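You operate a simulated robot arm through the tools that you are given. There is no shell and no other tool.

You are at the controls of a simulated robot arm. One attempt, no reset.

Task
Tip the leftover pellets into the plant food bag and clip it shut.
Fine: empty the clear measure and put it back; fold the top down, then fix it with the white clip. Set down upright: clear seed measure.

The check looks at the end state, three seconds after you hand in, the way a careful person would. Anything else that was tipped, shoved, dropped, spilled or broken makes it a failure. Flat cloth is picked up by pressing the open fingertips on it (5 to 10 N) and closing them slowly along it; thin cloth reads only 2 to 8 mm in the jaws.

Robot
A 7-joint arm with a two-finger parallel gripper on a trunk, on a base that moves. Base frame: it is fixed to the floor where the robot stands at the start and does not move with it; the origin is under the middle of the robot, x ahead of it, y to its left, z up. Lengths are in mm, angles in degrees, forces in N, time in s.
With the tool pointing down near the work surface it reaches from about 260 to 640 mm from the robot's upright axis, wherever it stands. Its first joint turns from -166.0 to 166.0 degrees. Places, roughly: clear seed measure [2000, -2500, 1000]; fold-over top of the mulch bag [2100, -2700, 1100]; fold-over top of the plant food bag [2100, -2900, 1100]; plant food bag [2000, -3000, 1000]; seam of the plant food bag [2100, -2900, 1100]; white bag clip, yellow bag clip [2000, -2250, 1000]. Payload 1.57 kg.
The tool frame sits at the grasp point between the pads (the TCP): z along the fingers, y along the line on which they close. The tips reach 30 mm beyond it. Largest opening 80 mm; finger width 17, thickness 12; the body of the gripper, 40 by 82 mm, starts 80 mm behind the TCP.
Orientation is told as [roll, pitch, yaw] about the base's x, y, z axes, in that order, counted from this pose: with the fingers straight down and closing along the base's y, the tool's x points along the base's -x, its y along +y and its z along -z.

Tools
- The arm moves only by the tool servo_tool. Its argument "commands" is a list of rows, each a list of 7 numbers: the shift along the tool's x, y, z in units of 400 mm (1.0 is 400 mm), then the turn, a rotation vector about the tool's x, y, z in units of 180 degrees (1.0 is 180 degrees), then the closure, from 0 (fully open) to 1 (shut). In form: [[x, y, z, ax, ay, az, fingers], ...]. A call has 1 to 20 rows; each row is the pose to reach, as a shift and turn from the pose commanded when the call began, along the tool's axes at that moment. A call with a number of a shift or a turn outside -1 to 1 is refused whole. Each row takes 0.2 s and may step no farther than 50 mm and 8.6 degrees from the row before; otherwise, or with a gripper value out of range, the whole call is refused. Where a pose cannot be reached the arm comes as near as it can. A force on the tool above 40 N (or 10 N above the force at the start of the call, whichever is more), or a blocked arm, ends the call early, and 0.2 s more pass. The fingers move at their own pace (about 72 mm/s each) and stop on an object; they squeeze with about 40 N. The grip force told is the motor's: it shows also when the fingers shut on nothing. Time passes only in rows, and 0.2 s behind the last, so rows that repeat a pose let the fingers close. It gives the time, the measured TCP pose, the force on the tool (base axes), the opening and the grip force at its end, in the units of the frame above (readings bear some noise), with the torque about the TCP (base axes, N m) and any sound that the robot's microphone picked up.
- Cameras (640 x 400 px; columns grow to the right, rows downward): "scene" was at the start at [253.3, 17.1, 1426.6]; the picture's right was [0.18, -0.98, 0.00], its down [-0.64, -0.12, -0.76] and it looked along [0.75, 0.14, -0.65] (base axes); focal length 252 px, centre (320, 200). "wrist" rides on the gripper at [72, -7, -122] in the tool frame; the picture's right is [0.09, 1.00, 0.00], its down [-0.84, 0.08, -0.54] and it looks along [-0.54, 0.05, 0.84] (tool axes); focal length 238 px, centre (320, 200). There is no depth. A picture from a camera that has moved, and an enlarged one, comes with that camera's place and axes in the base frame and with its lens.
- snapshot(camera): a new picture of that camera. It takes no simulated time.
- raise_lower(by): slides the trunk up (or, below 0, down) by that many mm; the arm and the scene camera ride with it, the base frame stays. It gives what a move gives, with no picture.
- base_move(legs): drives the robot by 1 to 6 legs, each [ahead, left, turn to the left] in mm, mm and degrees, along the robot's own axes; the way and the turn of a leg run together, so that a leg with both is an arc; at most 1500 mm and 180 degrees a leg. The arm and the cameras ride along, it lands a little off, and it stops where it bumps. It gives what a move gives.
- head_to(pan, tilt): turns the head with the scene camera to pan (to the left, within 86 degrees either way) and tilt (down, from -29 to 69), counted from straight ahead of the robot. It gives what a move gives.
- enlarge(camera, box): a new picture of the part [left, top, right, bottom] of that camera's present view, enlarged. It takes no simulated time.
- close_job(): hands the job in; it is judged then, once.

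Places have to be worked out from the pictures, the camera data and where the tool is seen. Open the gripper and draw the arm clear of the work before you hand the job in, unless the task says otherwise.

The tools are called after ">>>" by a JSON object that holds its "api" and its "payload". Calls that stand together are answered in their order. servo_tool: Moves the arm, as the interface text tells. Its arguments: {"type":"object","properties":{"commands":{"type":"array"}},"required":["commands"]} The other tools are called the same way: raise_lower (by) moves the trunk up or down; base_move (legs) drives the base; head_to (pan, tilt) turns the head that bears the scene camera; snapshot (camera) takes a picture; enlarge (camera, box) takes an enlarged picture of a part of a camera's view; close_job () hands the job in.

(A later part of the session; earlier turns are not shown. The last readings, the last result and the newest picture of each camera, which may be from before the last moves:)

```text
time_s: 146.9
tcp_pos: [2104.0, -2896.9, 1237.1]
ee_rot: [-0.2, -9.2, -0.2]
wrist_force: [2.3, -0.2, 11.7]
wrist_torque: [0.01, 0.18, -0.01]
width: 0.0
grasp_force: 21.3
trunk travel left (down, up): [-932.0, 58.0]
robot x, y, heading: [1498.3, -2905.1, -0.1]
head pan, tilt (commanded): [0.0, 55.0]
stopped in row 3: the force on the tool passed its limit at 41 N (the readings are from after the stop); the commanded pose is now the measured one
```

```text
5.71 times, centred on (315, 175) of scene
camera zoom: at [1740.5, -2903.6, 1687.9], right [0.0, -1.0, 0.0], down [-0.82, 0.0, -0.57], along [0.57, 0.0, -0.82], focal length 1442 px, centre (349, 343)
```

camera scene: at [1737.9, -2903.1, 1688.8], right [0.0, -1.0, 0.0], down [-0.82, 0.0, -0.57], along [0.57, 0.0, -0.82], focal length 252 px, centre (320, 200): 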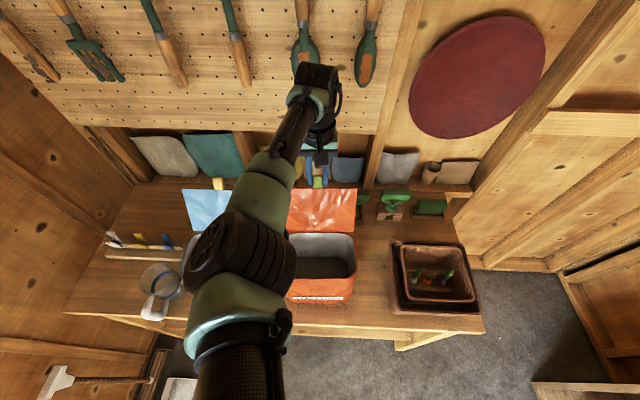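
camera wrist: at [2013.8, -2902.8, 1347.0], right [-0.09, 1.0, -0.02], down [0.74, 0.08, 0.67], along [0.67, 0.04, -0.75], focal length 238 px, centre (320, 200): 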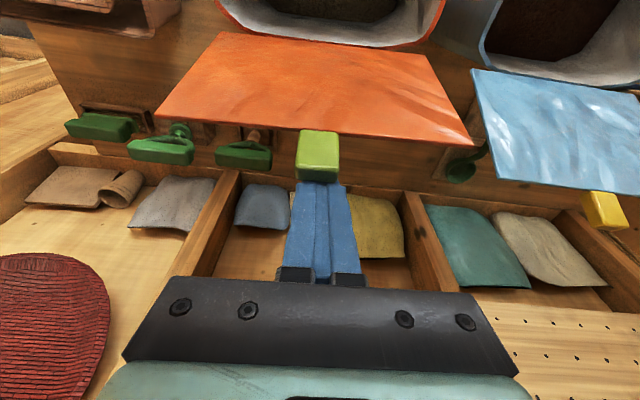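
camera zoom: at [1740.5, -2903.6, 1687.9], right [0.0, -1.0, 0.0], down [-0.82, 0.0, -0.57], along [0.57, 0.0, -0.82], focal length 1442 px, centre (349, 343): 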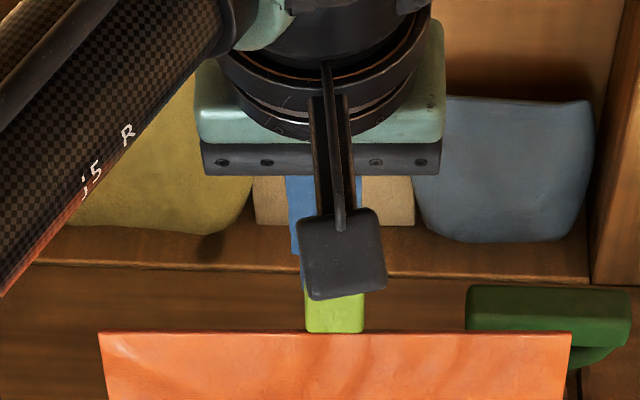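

The fingers' shoulder is catching the tab's top. I back off 6 mm, rise 15 mm and make the tool vertical so that only the slim tips bear on the tab's back.

>>> {"api": "servo_tool", "payload": {"commands": [[-0.012, 0, -0.01, 0, 0.0, 0, 1], [-0.0208, 0, -0.0346, 0, 0.025, 0, 1], [-0.0208, 0, -0.0346, 0, 0.051, 0, 1], [-0.0208, 0, -0.0346, 0, 0.051, 0, 1]]}}

>>> {"api": "enlarge", "payload": {"camera": "wrist", "box": [240, 60, 400, 220]}}

```text
time_s: 147.9
tcp_pos: [2107.4, -2897.6, 1250.4]
ee_rot: [-0.2, 0.6, -0.2]
wrist_force: [0.6, 0.2, -0.1]
wrist_torque: [-0.01, 0.02, 0.02]
width: 0.2
grasp_force: 21.1
trunk travel left (down, up): [-932.0, 58.0]
robot x, y, heading: [1497.5, -2903.8, -0.0]
head pan, tilt (commanded): [0.0, 55.0]
```

```text
2.50 times, centred on (320, 140) of wrist
camera zoom: at [2036.9, -2903.7, 1373.9], right [-0.09, 1.0, 0.0], down [0.84, 0.08, 0.53], along [0.53, 0.04, -0.84], focal length 596 px, centre (320, 350)
```

zoom: 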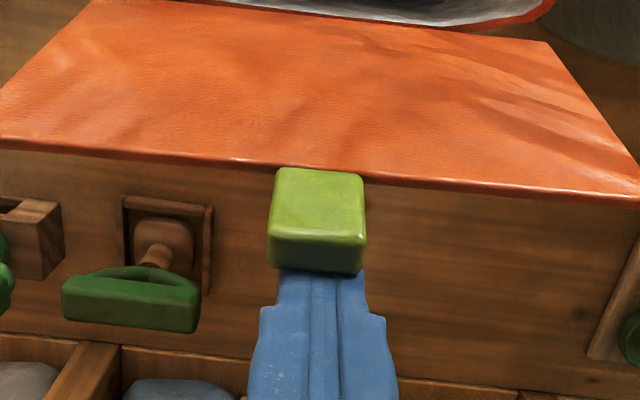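

Now only the tips are behind the tab. I push forward in 5 mm steps past vertical.

>>> {"api": "servo_tool", "payload": {"commands": [[0.0125, 0, 0, 0, 0, 0, 1], [0.025, 0, 0, 0, 0, 0, 1], [0.0375, 0, 0, 0, 0, 0, 1], [0.05, 0, 0, 0, 0, 0, 1], [0.0625, 0, 0, 0, 0, 0, 1], [0.075, 0, 0, 0, 0, 0, 1], [0.0875, 0, 0, 0, 0, 0, 1], [0.1, 0, 0, 0, 0, 0, 1], [0.1125, 0, 0, 0, 0, 0, 1]]}}

>>> {"api": "enlarge", "payload": {"camera": "wrist", "box": [200, 0, 440, 220]}}

>>> {"api": "enlarge", "payload": {"camera": "scene", "box": [250, 150, 400, 330]}}

```text
time_s: 149.9
tcp_pos: [2064.4, -2895.0, 1250.4]
ee_rot: [-0.1, 0.4, -0.3]
wrist_force: [-0.3, 0.1, 0.2]
wrist_torque: [-0.02, -0.04, -0.03]
width: 0.0
grasp_force: 21.9
trunk travel left (down, up): [-932.0, 58.0]
robot x, y, heading: [1497.1, -2903.2, -0.1]
head pan, tilt (commanded): [0.0, 55.0]
```

```text
1.82 times, centred on (320, 110) of wrist
camera zoom: at [1992.9, -2901.7, 1373.9], right [-0.09, 1.0, 0.0], down [0.84, 0.08, 0.54], along [0.53, 0.04, -0.84], focal length 433 px, centre (320, 364)
```

zoom: 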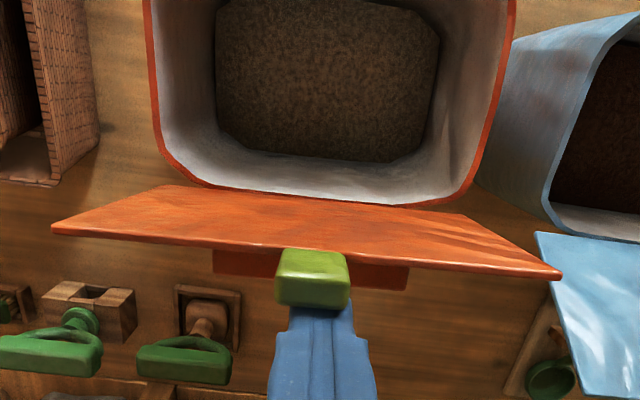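

```text
2.22 times, centred on (325, 240) of scene
camera zoom: at [1739.8, -2903.4, 1688.4], right [0.0, -1.0, 0.0], down [-0.82, 0.0, -0.57], along [0.57, 0.0, -0.82], focal length 561 px, centre (309, 111)
```

zoom: 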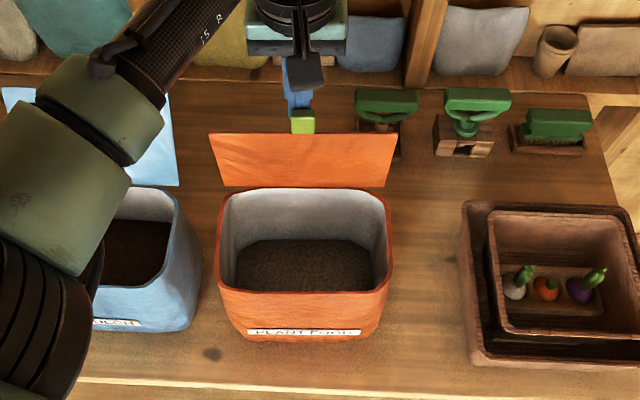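

Past vertical now with no force, and the bag stayed put. Interesting: a further orange strip shows behind the hinge – probably the seam. I zoom in on it.

>>> {"api": "enlarge", "payload": {"camera": "wrist", "box": [220, 100, 420, 220]}}

>>> {"api": "enlarge", "payload": {"camera": "scene", "box": [270, 180, 380, 260]}}

```text
3.20 times, centred on (320, 160) of wrist
camera zoom: at [1992.9, -2901.7, 1373.9], right [-0.09, 1.0, 0.0], down [0.84, 0.08, 0.54], along [0.53, 0.04, -0.84], focal length 763 px, centre (320, 328)
```

zoom: 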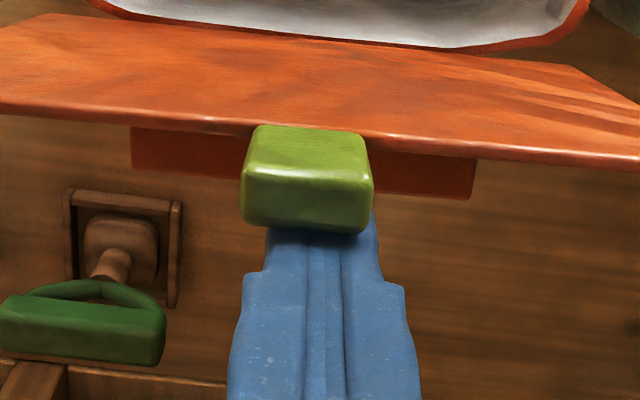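

```text
5.00 times, centred on (325, 220) of scene
camera zoom: at [1739.8, -2903.4, 1688.4], right [0.0, -1.0, 0.0], down [-0.82, 0.0, -0.57], along [0.57, 0.0, -0.82], focal length 1262 px, centre (295, 100)
```

zoom: 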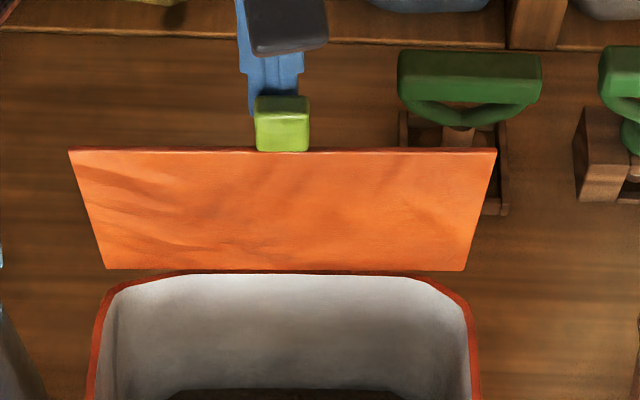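

There is an orange strip behind the hinge – the seam, standing out at the back (outer edge near x ≈ 2105). I continue folding the flap forward, tips following an arc on its back face to about 45°.

>>> {"api": "servo_tool", "payload": {"commands": [[0.0, 0, 0.03, 0, 0, 0, 1], [0.02, 0, 0.05, 0, 0, 0, 1], [0.054, 0, 0.066, 0, 0, 0, 1], [0.078, 0, 0.075, 0, 0, 0, 1], [0.102, 0, 0.084, 0, 0, 0, 1], [0.125, 0, 0.092, 0, 0, 0, 1], [0.146, 0, 0.106, 0, 0, 0, 1], [0.166, 0, 0.12, 0, 0, 0, 1], [0.186, 0, 0.136, 0, 0, 0, 1]]}}

>>> {"api": "enlarge", "payload": {"camera": "wrist", "box": [200, 0, 440, 220]}}

>>> {"api": "enlarge", "payload": {"camera": "scene", "box": [250, 150, 400, 330]}}

```text
time_s: 151.9
tcp_pos: [1988.9, -2896.4, 1196.8]
ee_rot: [-0.2, 0.4, -0.2]
wrist_force: [-0.2, 0.6, 0.6]
wrist_torque: [-0.02, 0.01, -0.02]
width: 0.0
grasp_force: 21.7
trunk travel left (down, up): [-932.0, 58.0]
robot x, y, heading: [1499.6, -2903.3, -0.3]
head pan, tilt (commanded): [0.0, 55.0]
```

```text
1.82 times, centred on (320, 110) of wrist
camera zoom: at [1918.0, -2901.9, 1320.1], right [-0.09, 1.0, 0.0], down [0.84, 0.08, 0.54], along [0.53, 0.05, -0.84], focal length 433 px, centre (320, 364)
```

zoom: 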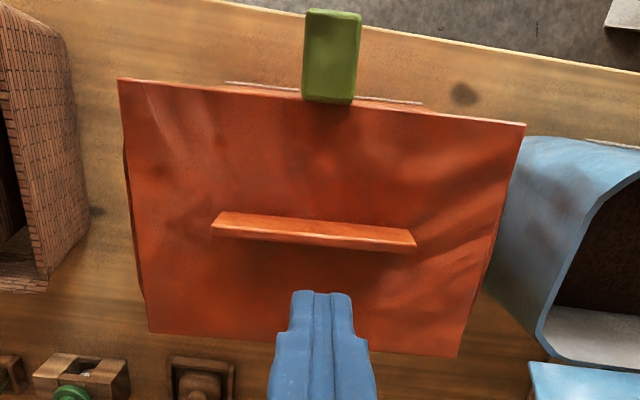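

```text
2.22 times, centred on (325, 240) of scene
camera zoom: at [1739.7, -2903.5, 1688.5], right [0.0, -1.0, 0.0], down [-0.82, 0.0, -0.57], along [0.57, 0.0, -0.82], focal length 561 px, centre (309, 111)
```

zoom: 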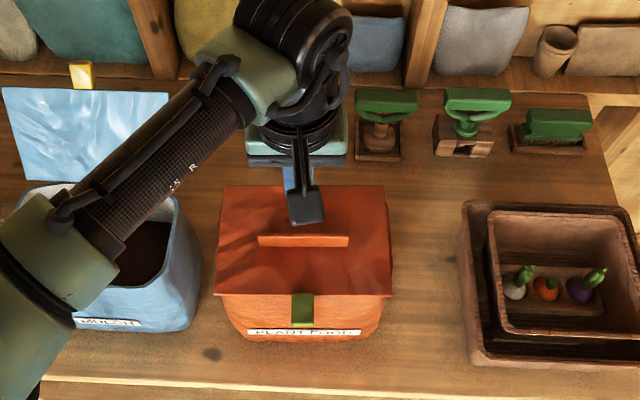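

The flap has dropped shut on the bag by itself, and its outer side carries an upright ridge – the seam – exactly where a clip can be pushed on from above. I raise the tool and take a clean look.

>>> {"api": "servo_tool", "payload": {"commands": [[0, 0, -0.1, 0, 0, 0, 1], [0, 0, -0.2, 0, 0, 0, 1], [0, 0, -0.3, 0, 0, 0, 1], [0.02, 0, -0.36, 0, 0, 0, 1], [0.02, 0, -0.36, 0, 0, 0, 1]]}}

>>> {"api": "enlarge", "payload": {"camera": "wrist", "box": [200, 20, 440, 240]}}

>>> {"api": "enlarge", "payload": {"camera": "scene", "box": [250, 170, 400, 330]}}

```text
time_s: 153.1
tcp_pos: [1981.0, -2898.5, 1340.7]
ee_rot: [-0.3, 0.5, -0.2]
wrist_force: [-0.8, 0.1, 0.2]
wrist_torque: [0.04, -0.02, 0.0]
width: 0.2
grasp_force: 21.0
trunk travel left (down, up): [-932.0, 58.0]
robot x, y, heading: [1498.2, -2902.7, -0.2]
head pan, tilt (commanded): [0.0, 55.0]
```

```text
1.82 times, centred on (320, 130) of wrist
camera zoom: at [1910.5, -2903.3, 1463.2], right [-0.09, 1.0, 0.0], down [0.84, 0.08, 0.54], along [0.53, 0.04, -0.84], focal length 433 px, centre (320, 327)
```

zoom: 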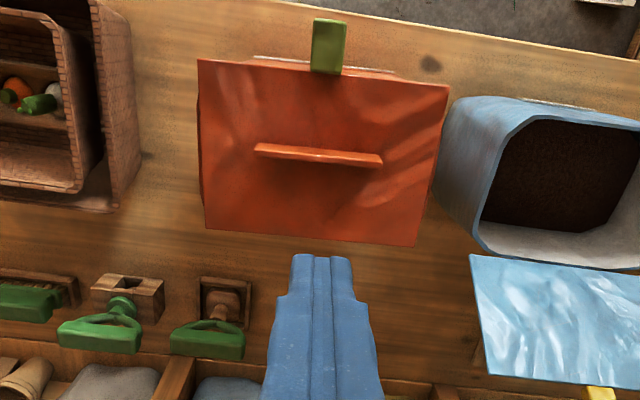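

```text
2.50 times, centred on (325, 250) of scene
camera zoom: at [1740.1, -2903.5, 1688.4], right [0.0, -1.0, 0.0], down [-0.82, 0.0, -0.57], along [0.57, 0.0, -0.82], focal length 631 px, centre (308, 75)
```

zoom: 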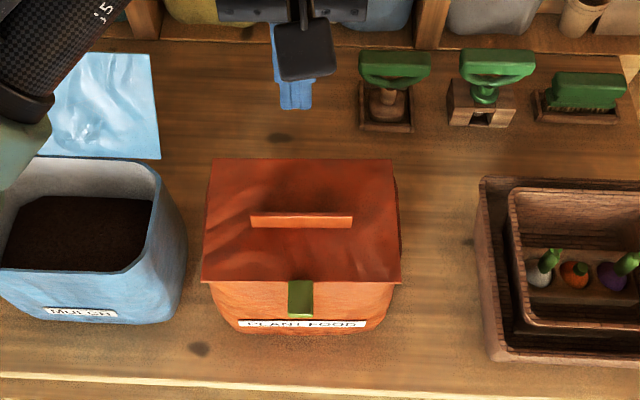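

The flap is closed and stays; its ridge top is at ≈ (1982, -2898, 1106), ≈100 mm long along y, ≈20 mm tall. Now for the white clip: I open the gripper and spin the tool 90° so the fingers close along x, pulling back a bit.

>>> {"api": "servo_tool", "payload": {"commands": [[0.02, 0, -0.02, 0, 0, 0.0455, 0], [0.04, 0, -0.04, 0, 0, 0.091, 0], [0.06, 0, -0.05, 0, 0, 0.1365, 0], [0.08, 0, -0.05, 0, 0, 0.182, 0], [0.1, 0, -0.05, 0, 0, 0.2275, 0], [0.1, 0, -0.05, 0, 0, 0.273, 0], [0.1, 0, -0.05, 0, 0, 0.3185, 0], [0.1, 0, -0.05, 0, 0, 0.364, 0], [0.1, 0, -0.05, 0, 0, 0.4095, 0], [0.1, 0, -0.05, 0, 0, 0.455, 0], [0.1, 0, -0.05, 0, 0, 0.5, 0], [0.1, 0, -0.05, 0, 0, 0.5, 0]]}}

>>> {"api": "snapshot", "payload": {"camera": "wrist"}}

```text
time_s: 155.7
tcp_pos: [1939.9, -2895.5, 1341.5]
ee_rot: [-0.1, -0.4, -90.3]
wrist_force: [-0.1, 0.7, 0.3]
wrist_torque: [0.0, 0.02, -0.01]
width: 80.1
grasp_force: 0.0
out of reach, approached as far as the arm can: row 1, 2, 3, 4, 5, 6, 7, 8, 9, 10, 11, 12
trunk travel left (down, up): [-932.0, 58.0]
robot x, y, heading: [1500.3, -2908.0, -0.2]
head pan, tilt (commanded): [0.0, 55.0]
```

```text
taken
camera wrist: at [1935.0, -2822.3, 1464.6], right [1.0, 0.09, 0.0], down [0.07, -0.83, 0.55], along [0.04, -0.55, -0.84], focal length 238 px, centre (320, 200)
```

wrist: 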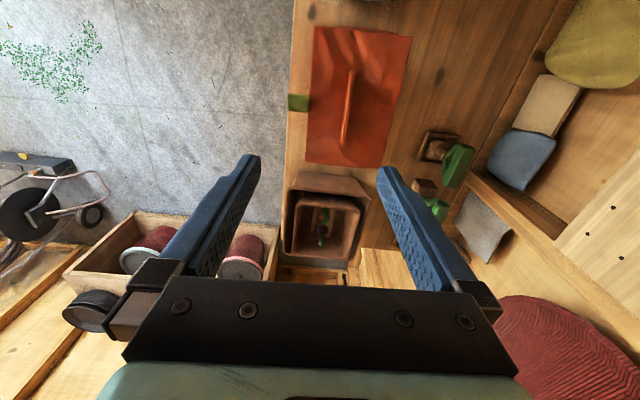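

Now the view is along the ridge. I zoom in on it to refine its position and thickness.

>>> {"api": "enlarge", "payload": {"camera": "wrist", "box": [280, 15, 430, 175]}}

>>> {"api": "enlarge", "payload": {"camera": "scene", "box": [270, 210, 380, 300]}}

```text
2.50 times, centred on (355, 95) of wrist
camera zoom: at [1935.0, -2822.3, 1464.6], right [1.0, 0.09, 0.0], down [0.07, -0.83, 0.55], along [0.04, -0.55, -0.84], focal length 596 px, centre (232, 462)
```

zoom: 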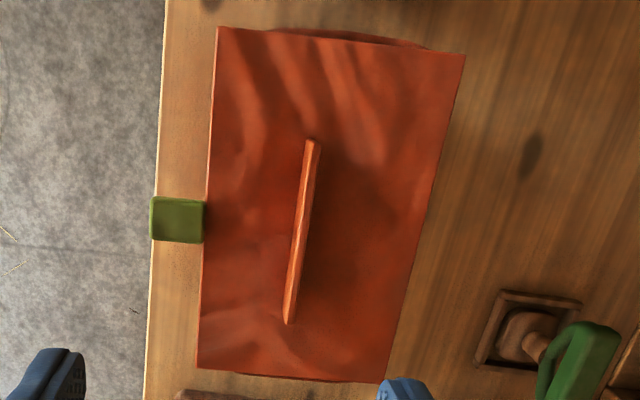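

```text
4.44 times, centred on (325, 255) of scene
camera zoom: at [1739.9, -2903.5, 1688.4], right [0.0, -1.0, 0.0], down [-0.82, 0.0, -0.57], along [0.57, 0.0, -0.82], focal length 1122 px, centre (298, -44)
```

zoom: 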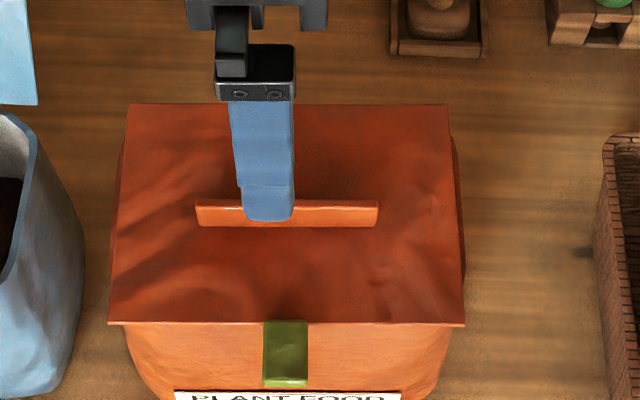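

The ridge is ≈6 mm thick, top ≈ (1980, -2898, 1106–1115), running along y. Now I drive the base to ≈(1525, -2540) with the tool high, to reach the white clip.

>>> {"api": "base_move", "payload": {"legs": [[0, 365, 0.2], [25, 0, 0]]}}

>>> {"api": "servo_tool", "payload": {"commands": [[0.08, 0.015, 0, 0, 0, 0, 0], [0.16, 0.03, 0, 0, 0, 0, 0], [0.24, 0.045, 0, 0, 0, 0, 0], [0.32, 0.06, 0, 0, 0, 0, 0], [0.4, 0.075, 0, 0, 0, 0, 0], [0.48, 0.09, 0, 0, 0, 0, 0], [0.56, 0.1, 0, 0, 0, 0, 0], [0.56, 0.1, 0, 0, 0, 0, 0]]}}

>>> {"api": "snapshot", "payload": {"camera": "scene"}}

>>> {"api": "snapshot", "payload": {"camera": "wrist"}}

```text
time_s: 158.4
tcp_pos: [1961.7, -2530.1, 1343.5]
ee_rot: [0.0, -0.4, -90.3]
wrist_force: [-0.7, 0.6, 0.2]
wrist_torque: [0.02, -0.03, -0.02]
width: 79.6
grasp_force: 0.0
trunk travel left (down, up): [-932.0, 58.0]
robot x, y, heading: [1526.6, -2538.8, -0.2]
head pan, tilt (commanded): [0.0, 55.0]
```

```text
time_s: 160.2
tcp_pos: [2007.6, -2304.2, 1341.4]
ee_rot: [-0.2, -0.5, -90.4]
wrist_force: [0.3, 0.4, 1.0]
wrist_torque: [-0.01, 0.05, -0.03]
width: 79.9
grasp_force: 0.0
trunk travel left (down, up): [-932.0, 58.0]
robot x, y, heading: [1527.1, -2534.8, 0.1]
head pan, tilt (commanded): [0.0, 55.0]
```

```text
taken
camera scene: at [1765.7, -2538.3, 1688.4], right [0.0, -1.0, 0.0], down [-0.82, 0.0, -0.57], along [0.57, 0.0, -0.82], focal length 252 px, centre (320, 200)
```

scene: 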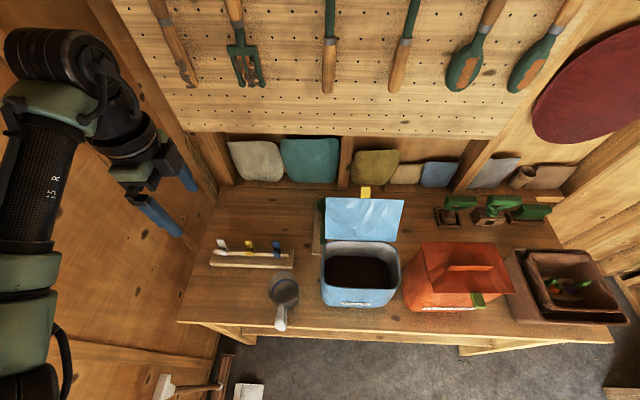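

```text
taken
camera wrist: at [2001.3, -2232.1, 1463.1], right [1.0, 0.09, 0.0], down [0.07, -0.83, 0.55], along [0.05, -0.55, -0.84], focal length 238 px, centre (320, 200)
```

wrist: 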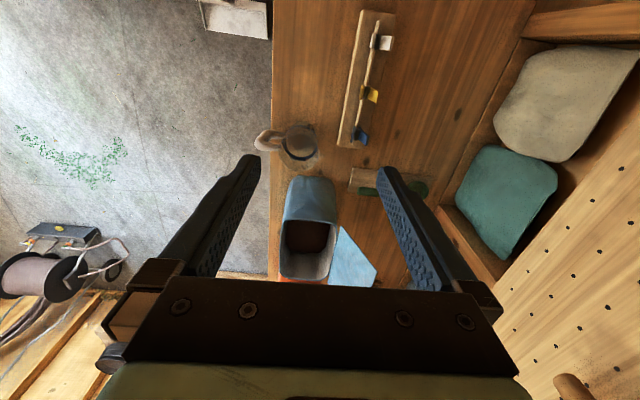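

Base placed well (1527, -2536). I zoom on the rack from both cameras to fix the white clip's position.

>>> {"api": "enlarge", "payload": {"camera": "scene", "box": [195, 225, 305, 280]}}

>>> {"api": "enlarge", "payload": {"camera": "wrist", "box": [320, 0, 430, 160]}}

```text
5.82 times, centred on (250, 252) of scene
camera zoom: at [1765.7, -2538.3, 1688.4], right [0.0, -1.0, 0.0], down [-0.82, 0.0, -0.57], along [0.57, 0.0, -0.82], focal length 1468 px, centre (727, -106)
```

zoom: 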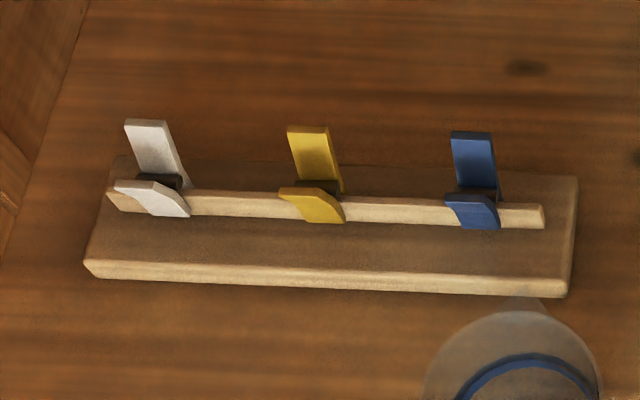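

```text
2.50 times, centred on (375, 80) of wrist
camera zoom: at [2001.3, -2232.1, 1463.1], right [1.0, 0.09, 0.0], down [0.07, -0.83, 0.55], along [0.05, -0.55, -0.84], focal length 596 px, centre (182, 500)
```

zoom: 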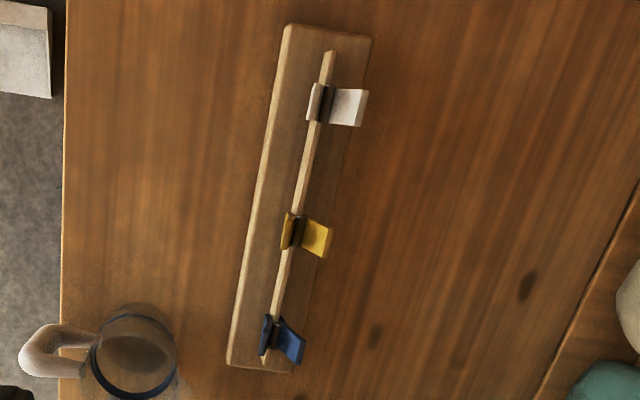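

Refined: the white clip is centred at ≈ (2108, -2219), legs' tops at x ≈ 2091 and 2128, z ≈ 956; the rack is turned ≈2°. I lower the trunk by 250 mm here in the clear.

>>> {"api": "raise_lower", "payload": {"by": -250}}

>>> {"api": "servo_tool", "payload": {"commands": [[0, 0, 0, 0, 0.03, 0, 0], [0.01, 0.03, 0, 0, 0.06, 0, 0], [0.03, 0.07, 0, 0, 0.09, 0, 0], [0.06, 0.11, 0, 0, 0.111, 0, 0], [0.1, 0.15, 0, 0, 0.111, 0, 0], [0.14, 0.19, 0, 0, 0.111, 0, 0], [0.17, 0.23, 0, 0, 0.111, 0, 0], [0.17, 0.25, 0, 0, 0.111, 0, 0], [0.17, 0.25, 0, 0, 0.111, 0, 0]]}}

>>> {"api": "snapshot", "payload": {"camera": "wrist"}}

>>> {"api": "snapshot", "payload": {"camera": "scene"}}

```text
time_s: 162.8
tcp_pos: [2007.1, -2305.5, 1091.1]
ee_rot: [0.0, -0.5, -90.3]
wrist_force: [0.6, -0.9, -0.5]
wrist_torque: [-0.03, 0.01, 0.0]
width: 80.2
grasp_force: 0.0
trunk travel left (down, up): [-682.0, 308.0]
robot x, y, heading: [1522.1, -2538.2, -0.1]
head pan, tilt (commanded): [0.0, 55.0]
```

```text
time_s: 164.8
tcp_pos: [2101.5, -2238.8, 1087.2]
ee_rot: [0.1, 19.5, -90.5]
wrist_force: [-0.1, -0.3, 0.4]
wrist_torque: [0.01, 0.02, -0.02]
width: 80.0
grasp_force: 0.1
out of reach, approached as far as the arm can: row 1, 2, 3, 8, 9
trunk travel left (down, up): [-682.0, 308.0]
robot x, y, heading: [1525.3, -2541.7, -0.2]
head pan, tilt (commanded): [0.0, 55.0]
```

```text
taken
camera wrist: at [2095.0, -2212.9, 1228.0], right [1.0, 0.08, 0.03], down [0.07, -0.97, 0.23], along [0.05, -0.23, -0.97], focal length 238 px, centre (320, 200)
```

wrist: 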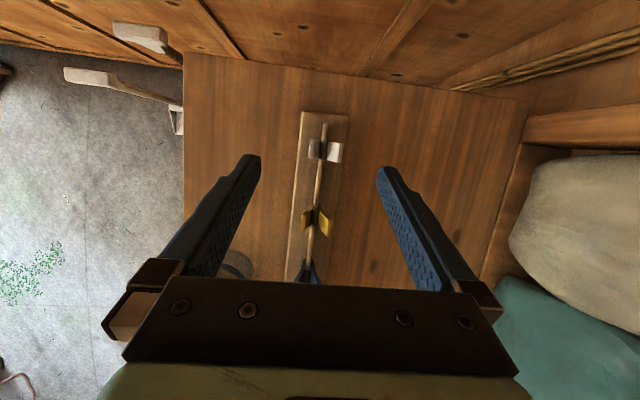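

```text
taken
camera scene: at [1765.6, -2537.9, 1438.4], right [0.0, -1.0, 0.0], down [-0.82, 0.0, -0.57], along [0.57, 0.0, -0.82], focal length 252 px, centre (320, 200)
```

scene: 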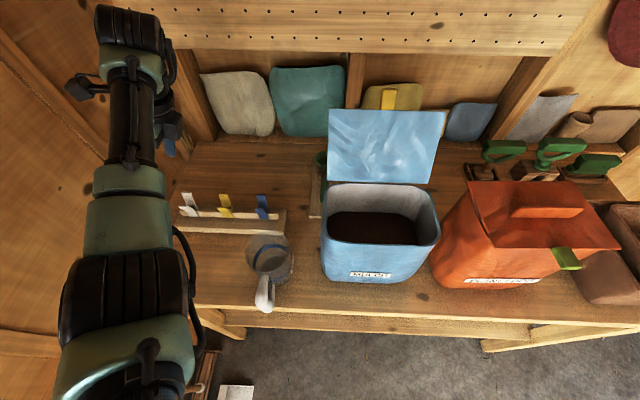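

The arm is near its reach limit at this height; it should reach farther when lower. I descend 60 mm toward the clip and re-check.

>>> {"api": "servo_tool", "payload": {"commands": [[-0.007, 0.004, 0.04, 0, 0, 0, 0], [-0.014, 0.009, 0.08, 0, 0, 0, 0], [-0.02, 0.013, 0.12, 0, 0, 0, 0], [-0.0265, 0.0175, 0.15, 0, 0, 0, 0], [-0.0265, 0.0175, 0.15, 0, 0, 0, 0]]}}

>>> {"api": "snapshot", "payload": {"camera": "wrist"}}

>>> {"api": "enlarge", "payload": {"camera": "scene", "box": [130, 130, 330, 290]}}

```text
time_s: 166.0
tcp_pos: [2110.3, -2229.8, 1025.5]
ee_rot: [-0.1, 19.6, -90.3]
wrist_force: [-0.3, 0.5, -0.2]
wrist_torque: [-0.03, -0.03, 0.03]
width: 79.8
grasp_force: 0.1
trunk travel left (down, up): [-682.0, 308.0]
robot x, y, heading: [1523.3, -2535.8, -0.4]
head pan, tilt (commanded): [0.0, 55.0]
```

```text
taken
camera wrist: at [2103.6, -2201.6, 1165.6], right [1.0, 0.08, 0.03], down [0.07, -0.97, 0.23], along [0.05, -0.23, -0.97], focal length 238 px, centre (320, 200)
```

wrist: 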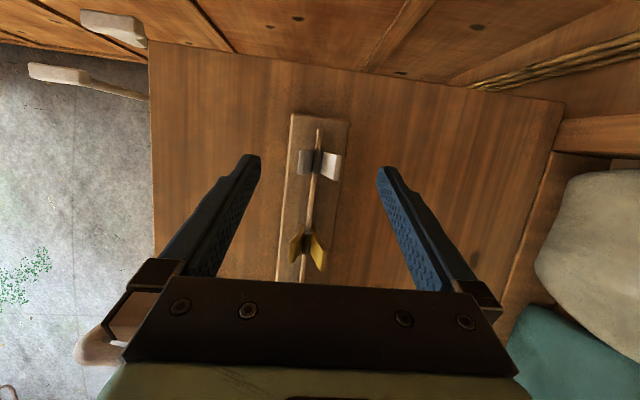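

```text
2.50 times, centred on (230, 210) of scene
camera zoom: at [1765.4, -2537.9, 1438.4], right [0.0, -1.0, 0.0], down [-0.82, 0.0, -0.57], along [0.57, 0.0, -0.82], focal length 631 px, centre (545, 175)
```

zoom: 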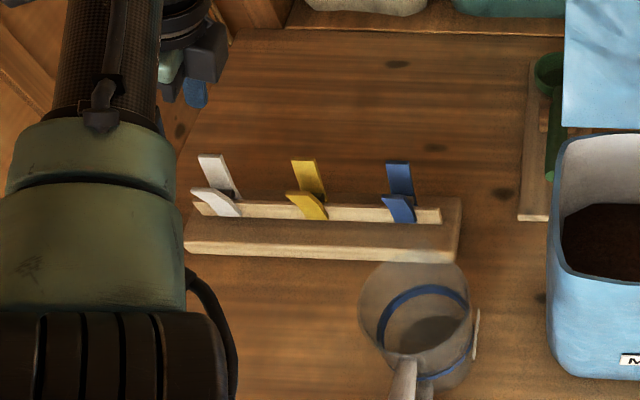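

Reachable. I zoom on the clip in the wrist view for fine alignment.

>>> {"api": "enlarge", "payload": {"camera": "wrist", "box": [270, 110, 370, 210]}}

```text
4.00 times, centred on (320, 160) of wrist
camera zoom: at [2103.6, -2201.6, 1165.6], right [1.0, 0.08, 0.03], down [0.07, -0.97, 0.23], along [0.05, -0.23, -0.97], focal length 953 px, centre (320, 360)
```

zoom: 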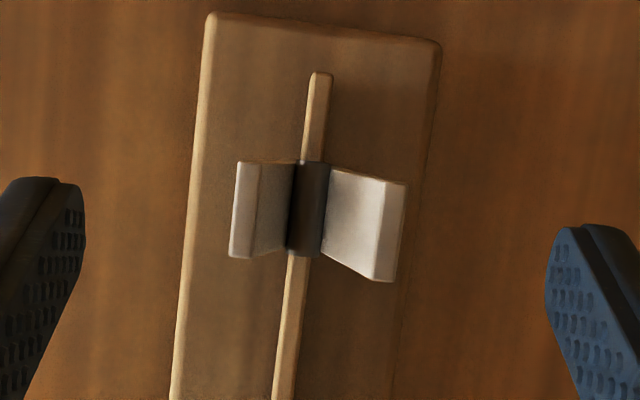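

The clip's centre is at ≈ (2110, -2219.5); the fingers are centred on it in x. I descend to z ≈ 952 (tips ≈ 924, above the rail) with the fingers open around the legs.

>>> {"api": "servo_tool", "payload": {"commands": [[-0.01, 0, 0.045, 0, 0, 0, 0], [-0.02, 0, 0.09, 0, 0, 0, 0], [-0.031, 0, 0.135, 0, 0, 0, 0], [-0.037, 0, 0.16, 0, 0, 0, 0], [-0.041, 0, 0.1805, 0, 0, 0, 0], [-0.041, 0, 0.1805, 0, 0, 0, 0]]}}

>>> {"api": "enlarge", "payload": {"camera": "wrist", "box": [230, 90, 410, 240]}}

>>> {"api": "enlarge", "payload": {"camera": "scene", "box": [150, 160, 290, 260]}}

```text
time_s: 167.4
tcp_pos: [2108.6, -2220.6, 953.3]
ee_rot: [0.0, 19.6, -90.3]
wrist_force: [0.0, -0.8, 0.0]
wrist_torque: [0.0, 0.01, 0.01]
width: 79.7
grasp_force: 0.0
trunk travel left (down, up): [-682.0, 308.0]
robot x, y, heading: [1525.5, -2535.3, -0.0]
head pan, tilt (commanded): [0.0, 55.0]
```

```text
2.67 times, centred on (320, 165) of wrist
camera zoom: at [2101.7, -2193.2, 1093.3], right [1.0, 0.08, 0.03], down [0.07, -0.97, 0.23], along [0.05, -0.23, -0.97], focal length 636 px, centre (320, 293)
```

zoom: 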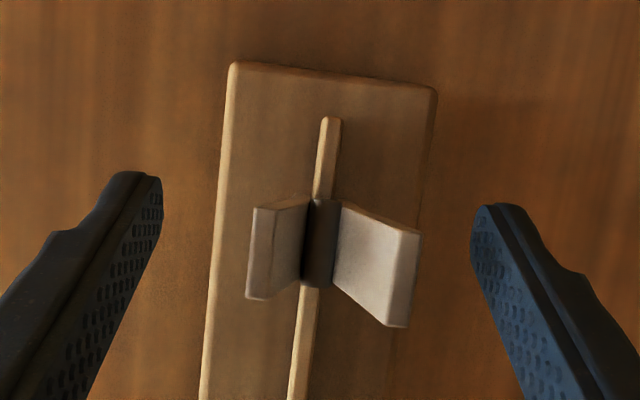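

```text
4.00 times, centred on (220, 210) of scene
camera zoom: at [1765.5, -2537.9, 1438.4], right [0.0, -1.0, 0.0], down [-0.82, 0.0, -0.57], along [0.57, 0.0, -0.82], focal length 1010 px, centre (720, 160)
```

zoom: 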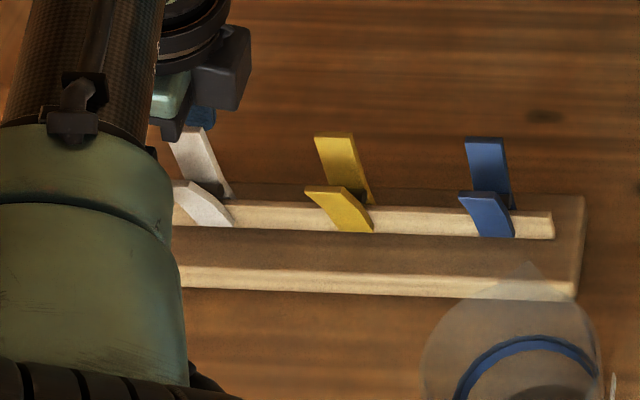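

The clip's midline is 2 mm to the rear of the TCP. I correct that and close gradually on the legs.

>>> {"api": "servo_tool", "payload": {"commands": [[0, 0.005, 0, 0, 0, 0, 0.2], [0, 0.005, 0, 0, 0, 0, 0.45], [0, 0.005, 0, 0, 0, 0, 0.55], [0, 0.005, 0, 0, 0, 0, 0.65], [0, 0.005, 0, 0, 0, 0, 0.65]]}}

>>> {"api": "enlarge", "payload": {"camera": "wrist", "box": [230, 90, 410, 240]}}

```text
time_s: 168.6
tcp_pos: [2110.3, -2220.7, 953.1]
ee_rot: [-0.1, 19.5, -90.3]
wrist_force: [-0.2, 1.0, 0.4]
wrist_torque: [0.0, 0.01, -0.03]
width: 26.2
grasp_force: 7.1
trunk travel left (down, up): [-682.0, 308.0]
robot x, y, heading: [1522.9, -2540.4, -0.2]
head pan, tilt (commanded): [0.0, 55.0]
```

```text
2.67 times, centred on (320, 165) of wrist
camera zoom: at [2103.7, -2193.1, 1093.4], right [1.0, 0.08, 0.03], down [0.07, -0.97, 0.23], along [0.05, -0.23, -0.97], focal length 636 px, centre (320, 293)
```

zoom: 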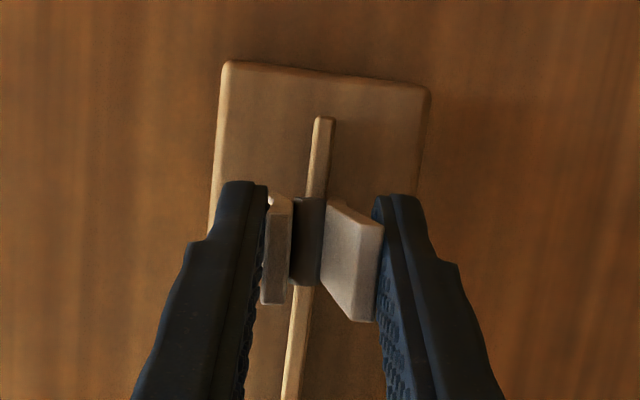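

The legs yield at ≈7 N (26 mm). I squeeze further to open the jaws fully.

>>> {"api": "servo_tool", "payload": {"commands": [[0, 0, 0, 0, 0, 0, 0.72], [0, 0, 0, 0, 0, 0, 0.8], [0, 0, 0, 0, 0, 0, 0.9], [0, 0, 0, 0, 0, 0, 1], [0, 0, 0, 0, 0, 0, 1], [0, 0, 0, 0, 0, 0, 1]]}}

>>> {"api": "enlarge", "payload": {"camera": "wrist", "box": [230, 90, 410, 240]}}

>>> {"api": "enlarge", "payload": {"camera": "scene", "box": [150, 160, 290, 260]}}

```text
time_s: 170.0
tcp_pos: [2110.1, -2220.6, 954.9]
ee_rot: [-0.2, 19.5, -90.2]
wrist_force: [-0.5, 0.0, 0.0]
wrist_torque: [0.01, 0.01, -0.04]
width: 24.2
grasp_force: 35.7
trunk travel left (down, up): [-682.0, 308.0]
robot x, y, heading: [1523.8, -2541.8, -0.2]
head pan, tilt (commanded): [0.0, 55.0]
```

```text
2.67 times, centred on (320, 165) of wrist
camera zoom: at [2103.8, -2193.2, 1093.6], right [1.0, 0.08, 0.03], down [0.07, -0.97, 0.23], along [0.05, -0.23, -0.97], focal length 636 px, centre (320, 293)
```

zoom: 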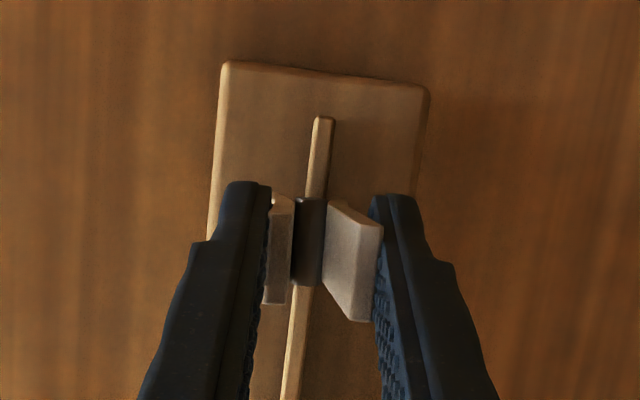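

```text
4.00 times, centred on (220, 210) of scene
camera zoom: at [1765.5, -2537.8, 1438.4], right [0.0, -1.0, 0.0], down [-0.82, 0.0, -0.57], along [0.57, 0.0, -0.82], focal length 1010 px, centre (720, 160)
```

zoom: 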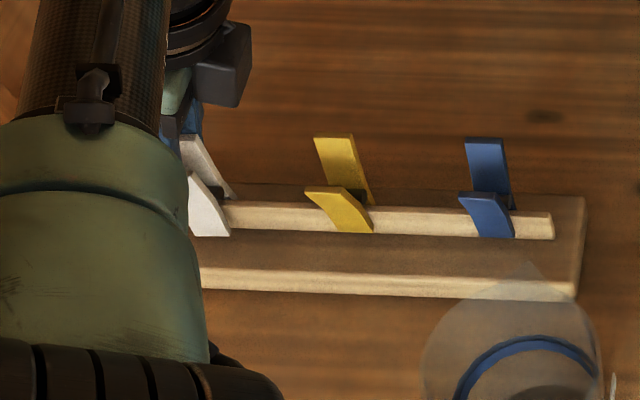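

The legs are fully squeezed (24 mm, 36 N) and the jaws stand open off the rail. I lift straight up.

>>> {"api": "servo_tool", "payload": {"commands": [[0.006, 0, -0.018, 0, 0, 0, 1], [0.0125, 0, -0.035, 0, 0, 0, 1], [0.021, 0, -0.059, 0, 0, 0, 1], [0.0334, 0, -0.0943, 0, 0, 0, 1], [0.05, 0, -0.141, 0, 0, 0, 1], [0.0668, 0, -0.1886, 0, 0, 0, 1], [0.0668, 0, -0.1886, 0, 0, 0, 1]]}}

>>> {"api": "enlarge", "payload": {"camera": "wrist", "box": [200, 60, 440, 260]}}

>>> {"api": "enlarge", "payload": {"camera": "scene", "box": [130, 130, 330, 290]}}

```text
time_s: 171.6
tcp_pos: [2108.0, -2221.0, 1033.1]
ee_rot: [-0.1, 19.5, -90.4]
wrist_force: [0.0, -0.3, 0.5]
wrist_torque: [-0.04, 0.04, 0.02]
width: 24.0
grasp_force: 35.6
trunk travel left (down, up): [-682.0, 308.0]
robot x, y, heading: [1525.9, -2537.7, -0.3]
head pan, tilt (commanded): [0.0, 55.0]
```

```text
2.00 times, centred on (320, 160) of wrist
camera zoom: at [2102.8, -2193.7, 1172.9], right [1.0, 0.08, 0.03], down [0.07, -0.97, 0.23], along [0.05, -0.23, -0.97], focal length 477 px, centre (320, 280)
```

zoom: 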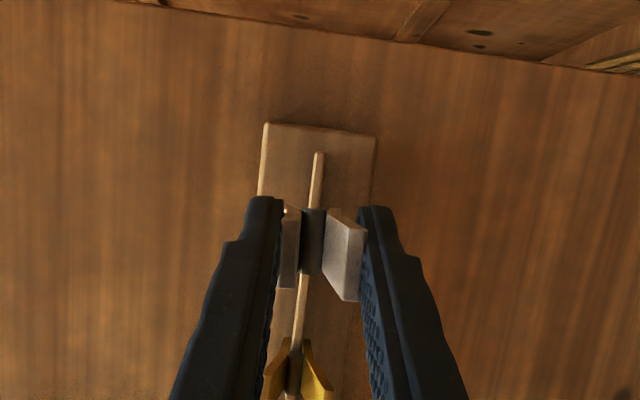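

```text
2.50 times, centred on (230, 210) of scene
camera zoom: at [1765.6, -2537.8, 1438.4], right [0.0, -1.0, 0.0], down [-0.82, 0.0, -0.57], along [0.57, 0.0, -0.82], focal length 631 px, centre (545, 175)
```

zoom: 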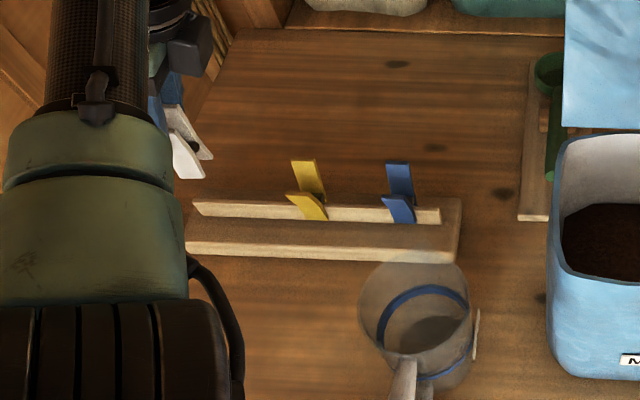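

The white clip is free, jaws open, yellow and blue untouched. I raise the trunk, retract, and drive back to the plant food bag with the clip high.

>>> {"api": "raise_lower", "payload": {"by": 300}}

>>> {"api": "servo_tool", "payload": {"commands": [[0, -0.05, 0, 0, 0, 0, 1], [0, -0.12, 0, 0, 0, 0, 1], [0, -0.2, 0, 0, 0, 0, 1], [0, -0.28, 0, 0, 0, 0, 1], [0, -0.3, 0, 0, 0, 0, 1]]}}

>>> {"api": "base_move", "payload": {"legs": [[-40, 0, 0], [0, -365, 0.2]]}}

>>> {"api": "snapshot", "payload": {"camera": "wrist"}}

>>> {"api": "snapshot", "payload": {"camera": "scene"}}

```text
time_s: 174.6
tcp_pos: [2108.1, -2221.5, 1332.9]
ee_rot: [0.0, 19.6, -90.2]
wrist_force: [0.2, -0.1, 0.2]
wrist_torque: [-0.04, 0.02, 0.02]
width: 24.1
grasp_force: 35.5
trunk travel left (down, up): [-982.0, 8.0]
robot x, y, heading: [1522.8, -2537.3, -0.2]
head pan, tilt (commanded): [0.0, 55.0]
```

```text
time_s: 175.8
tcp_pos: [1988.6, -2218.6, 1331.4]
ee_rot: [-0.1, 19.4, -90.3]
wrist_force: [-0.4, -0.1, 0.1]
wrist_torque: [0.02, 0.01, 0.0]
width: 24.3
grasp_force: 36.1
trunk travel left (down, up): [-982.0, 8.0]
robot x, y, heading: [1524.3, -2538.2, -0.0]
head pan, tilt (commanded): [0.0, 55.0]
```

```text
time_s: 178.7
tcp_pos: [1948.4, -2596.1, 1332.9]
ee_rot: [-0.1, 19.5, -90.6]
wrist_force: [-0.2, 0.1, 0.3]
wrist_torque: [0.0, -0.01, -0.02]
width: 24.3
grasp_force: 36.1
trunk travel left (down, up): [-982.0, 8.0]
robot x, y, heading: [1482.7, -2915.3, -0.2]
head pan, tilt (commanded): [0.0, 55.0]
```

```text
taken
camera wrist: at [1942.4, -2569.0, 1472.6], right [1.0, 0.08, 0.03], down [0.07, -0.97, 0.23], along [0.05, -0.23, -0.97], focal length 238 px, centre (320, 200)
```

wrist: 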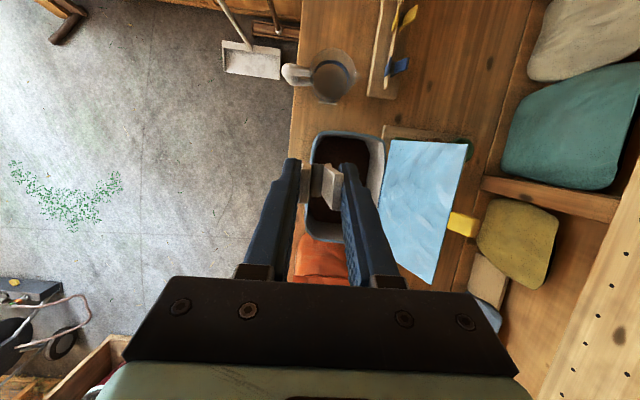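

```text
taken
camera scene: at [1723.8, -2913.8, 1738.4], right [-0.01, -1.0, 0.0], down [-0.82, 0.0, -0.57], along [0.57, 0.0, -0.82], focal length 252 px, centre (320, 200)
```

scene: 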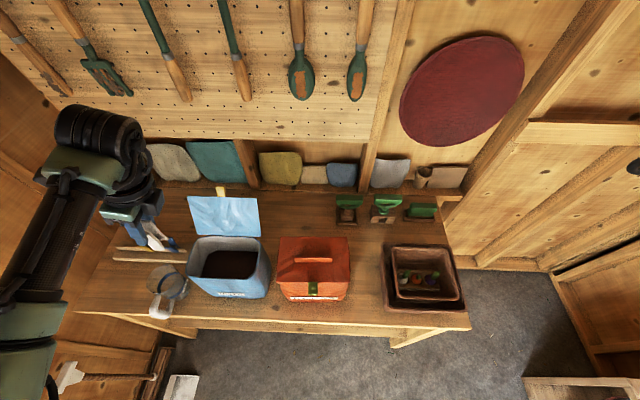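

The clip is carried safely. I move it sideways at this height to above the ridge of the plant food bag.

>>> {"api": "servo_tool", "payload": {"commands": [[-0.08, 0.009, -0.028, 0, 0, 0, 1], [-0.17, 0.019, -0.06, 0, 0, 0, 1], [-0.27, 0.03, -0.0955, 0, 0, 0, 1], [-0.37, 0.041, -0.131, 0, 0, 0, 1], [-0.47, 0.052, -0.166, 0, 0, 0, 1], [-0.57, 0.063, -0.202, 0, 0, 0, 1], [-0.65, 0.072, -0.23, 0, 0, 0, 1], [-0.712, 0.079, -0.252, 0, 0, 0, 1], [-0.712, 0.079, -0.252, 0, 0, 0, 1]]}}

>>> {"api": "snapshot", "payload": {"camera": "wrist"}}

>>> {"api": "snapshot", "payload": {"camera": "scene"}}

```text
time_s: 180.7
tcp_pos: [1980.0, -2898.4, 1322.1]
ee_rot: [0.0, 19.4, -90.4]
wrist_force: [-0.6, 1.2, -1.0]
wrist_torque: [-0.01, 0.03, 0.02]
width: 24.1
grasp_force: 36.5
out of reach, approached as far as the arm can: row 7, 8, 9
trunk travel left (down, up): [-982.0, 8.0]
robot x, y, heading: [1480.4, -2916.8, 0.0]
head pan, tilt (commanded): [0.0, 55.0]
```

```text
taken
camera wrist: at [1973.4, -2870.8, 1462.5], right [1.0, 0.08, 0.03], down [0.07, -0.97, 0.23], along [0.05, -0.23, -0.97], focal length 238 px, centre (320, 200)
```

wrist: 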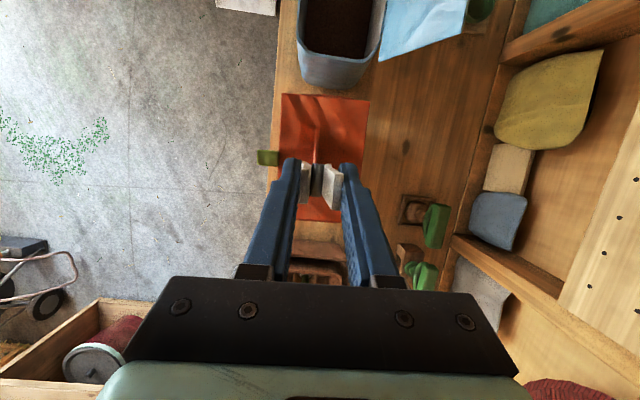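

```text
taken
camera scene: at [1723.7, -2914.4, 1738.4], right [-0.01, -1.0, 0.0], down [-0.82, 0.0, -0.57], along [0.57, 0.0, -0.82], focal length 252 px, centre (320, 200)
```

scene: 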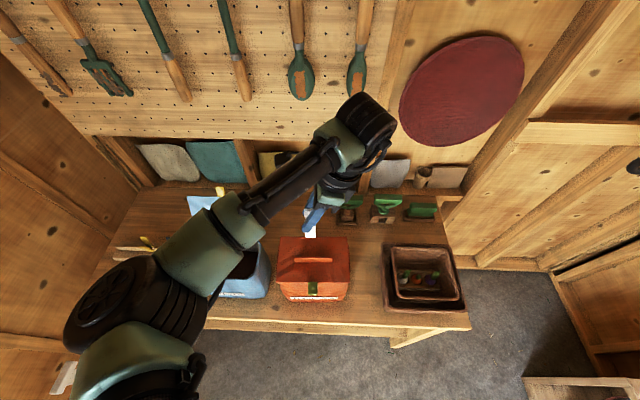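

The clip hangs right above the closed bag. I lower the trunk 100 mm (clip bottom then ≈ 1162) and take close views.

>>> {"api": "raise_lower", "payload": {"by": -100}}

>>> {"api": "enlarge", "payload": {"camera": "wrist", "box": [230, 50, 410, 230]}}

>>> {"api": "enlarge", "payload": {"camera": "scene", "box": [260, 190, 380, 300]}}

```text
time_s: 182.0
tcp_pos: [1980.6, -2897.8, 1221.8]
ee_rot: [0.0, 19.4, -90.6]
wrist_force: [-0.3, 0.0, 0.0]
wrist_torque: [-0.02, 0.01, -0.03]
width: 24.4
grasp_force: 36.3
trunk travel left (down, up): [-882.0, 108.0]
robot x, y, heading: [1478.4, -2914.9, -0.4]
head pan, tilt (commanded): [0.0, 55.0]
```

```text
2.22 times, centred on (320, 140) of wrist
camera zoom: at [1973.5, -2870.8, 1362.6], right [1.0, 0.08, 0.03], down [0.07, -0.97, 0.23], along [0.05, -0.23, -0.97], focal length 530 px, centre (320, 333)
```

zoom: 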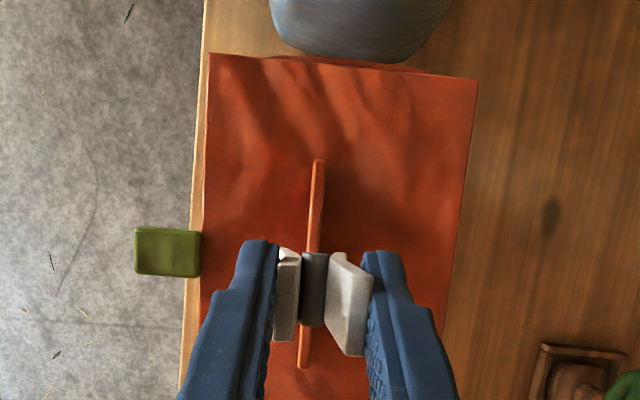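

```text
3.64 times, centred on (320, 245) of scene
camera zoom: at [1723.8, -2914.9, 1638.4], right [-0.01, -1.0, 0.0], down [-0.82, 0.0, -0.57], along [0.57, 0.0, -0.82], focal length 918 px, centre (320, 36)
```

zoom: 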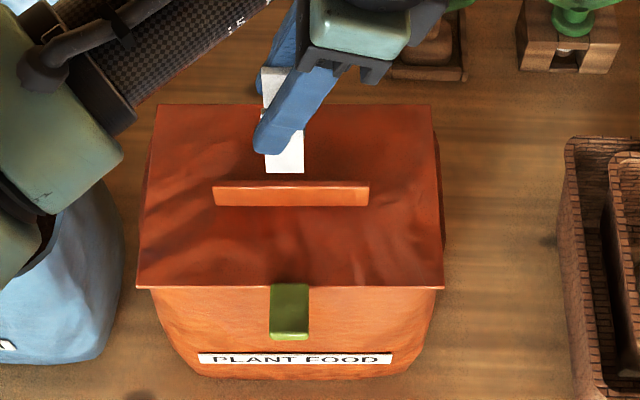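

Wrist view: ridge at x ≈ 1979.0 (y -2851…-2950), clip's pivot at x ≈ 1979.0 – aligned. Ridge spans z ≈ 1087–1117; jaws' bottom is 60 mm below the TCP. I descend 35 mm first (jaws just above the ridge) and check.

>>> {"api": "servo_tool", "payload": {"commands": [[-0.008, 0, 0.02, 0, 0, 0, 1], [-0.017, 0, 0.042, 0, 0, 0, 1], [-0.025, 0, 0.062, 0, 0, 0, 1], [-0.033, 0, 0.0815, 0, 0, 0, 1], [-0.033, 0, 0.0815, 0, 0, 0, 1]]}}

>>> {"api": "enlarge", "payload": {"camera": "wrist", "box": [230, 50, 410, 230]}}

>>> {"api": "enlarge", "payload": {"camera": "scene", "box": [285, 205, 355, 265]}}

```text
time_s: 183.2
tcp_pos: [1979.2, -2899.9, 1185.7]
ee_rot: [0.0, 19.3, -90.5]
wrist_force: [0.7, -0.1, -0.6]
wrist_torque: [-0.02, 0.02, 0.0]
width: 24.2
grasp_force: 35.8
trunk travel left (down, up): [-882.0, 108.0]
robot x, y, heading: [1485.5, -2915.4, -0.3]
head pan, tilt (commanded): [0.0, 55.0]
```

```text
2.22 times, centred on (320, 140) of wrist
camera zoom: at [1973.8, -2872.4, 1326.2], right [1.0, 0.08, 0.03], down [0.07, -0.97, 0.23], along [0.05, -0.23, -0.97], focal length 530 px, centre (320, 333)
```

zoom: 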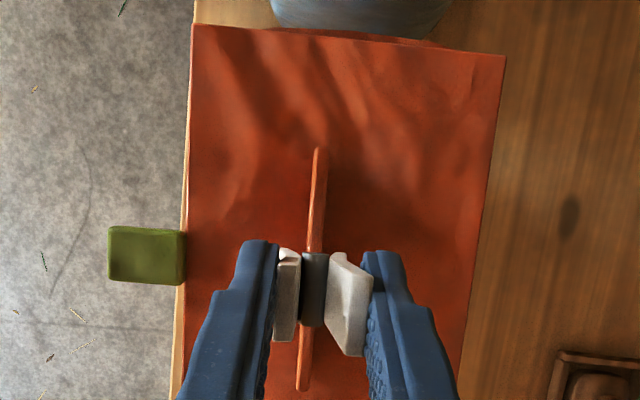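

```text
6.67 times, centred on (320, 235) of scene
camera zoom: at [1723.8, -2914.9, 1638.4], right [-0.01, -1.0, 0.0], down [-0.82, 0.0, -0.57], along [0.57, 0.0, -0.82], focal length 1683 px, centre (320, -33)
```

zoom: 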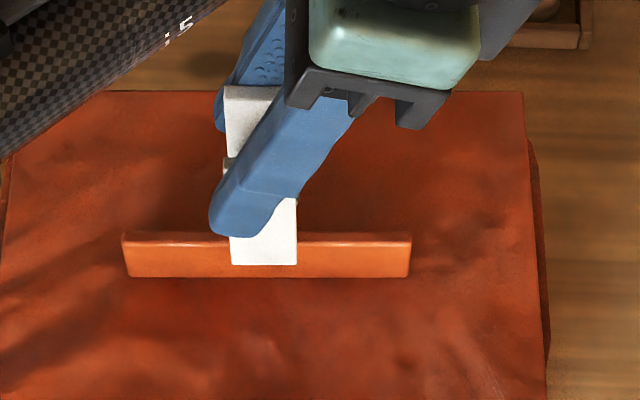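

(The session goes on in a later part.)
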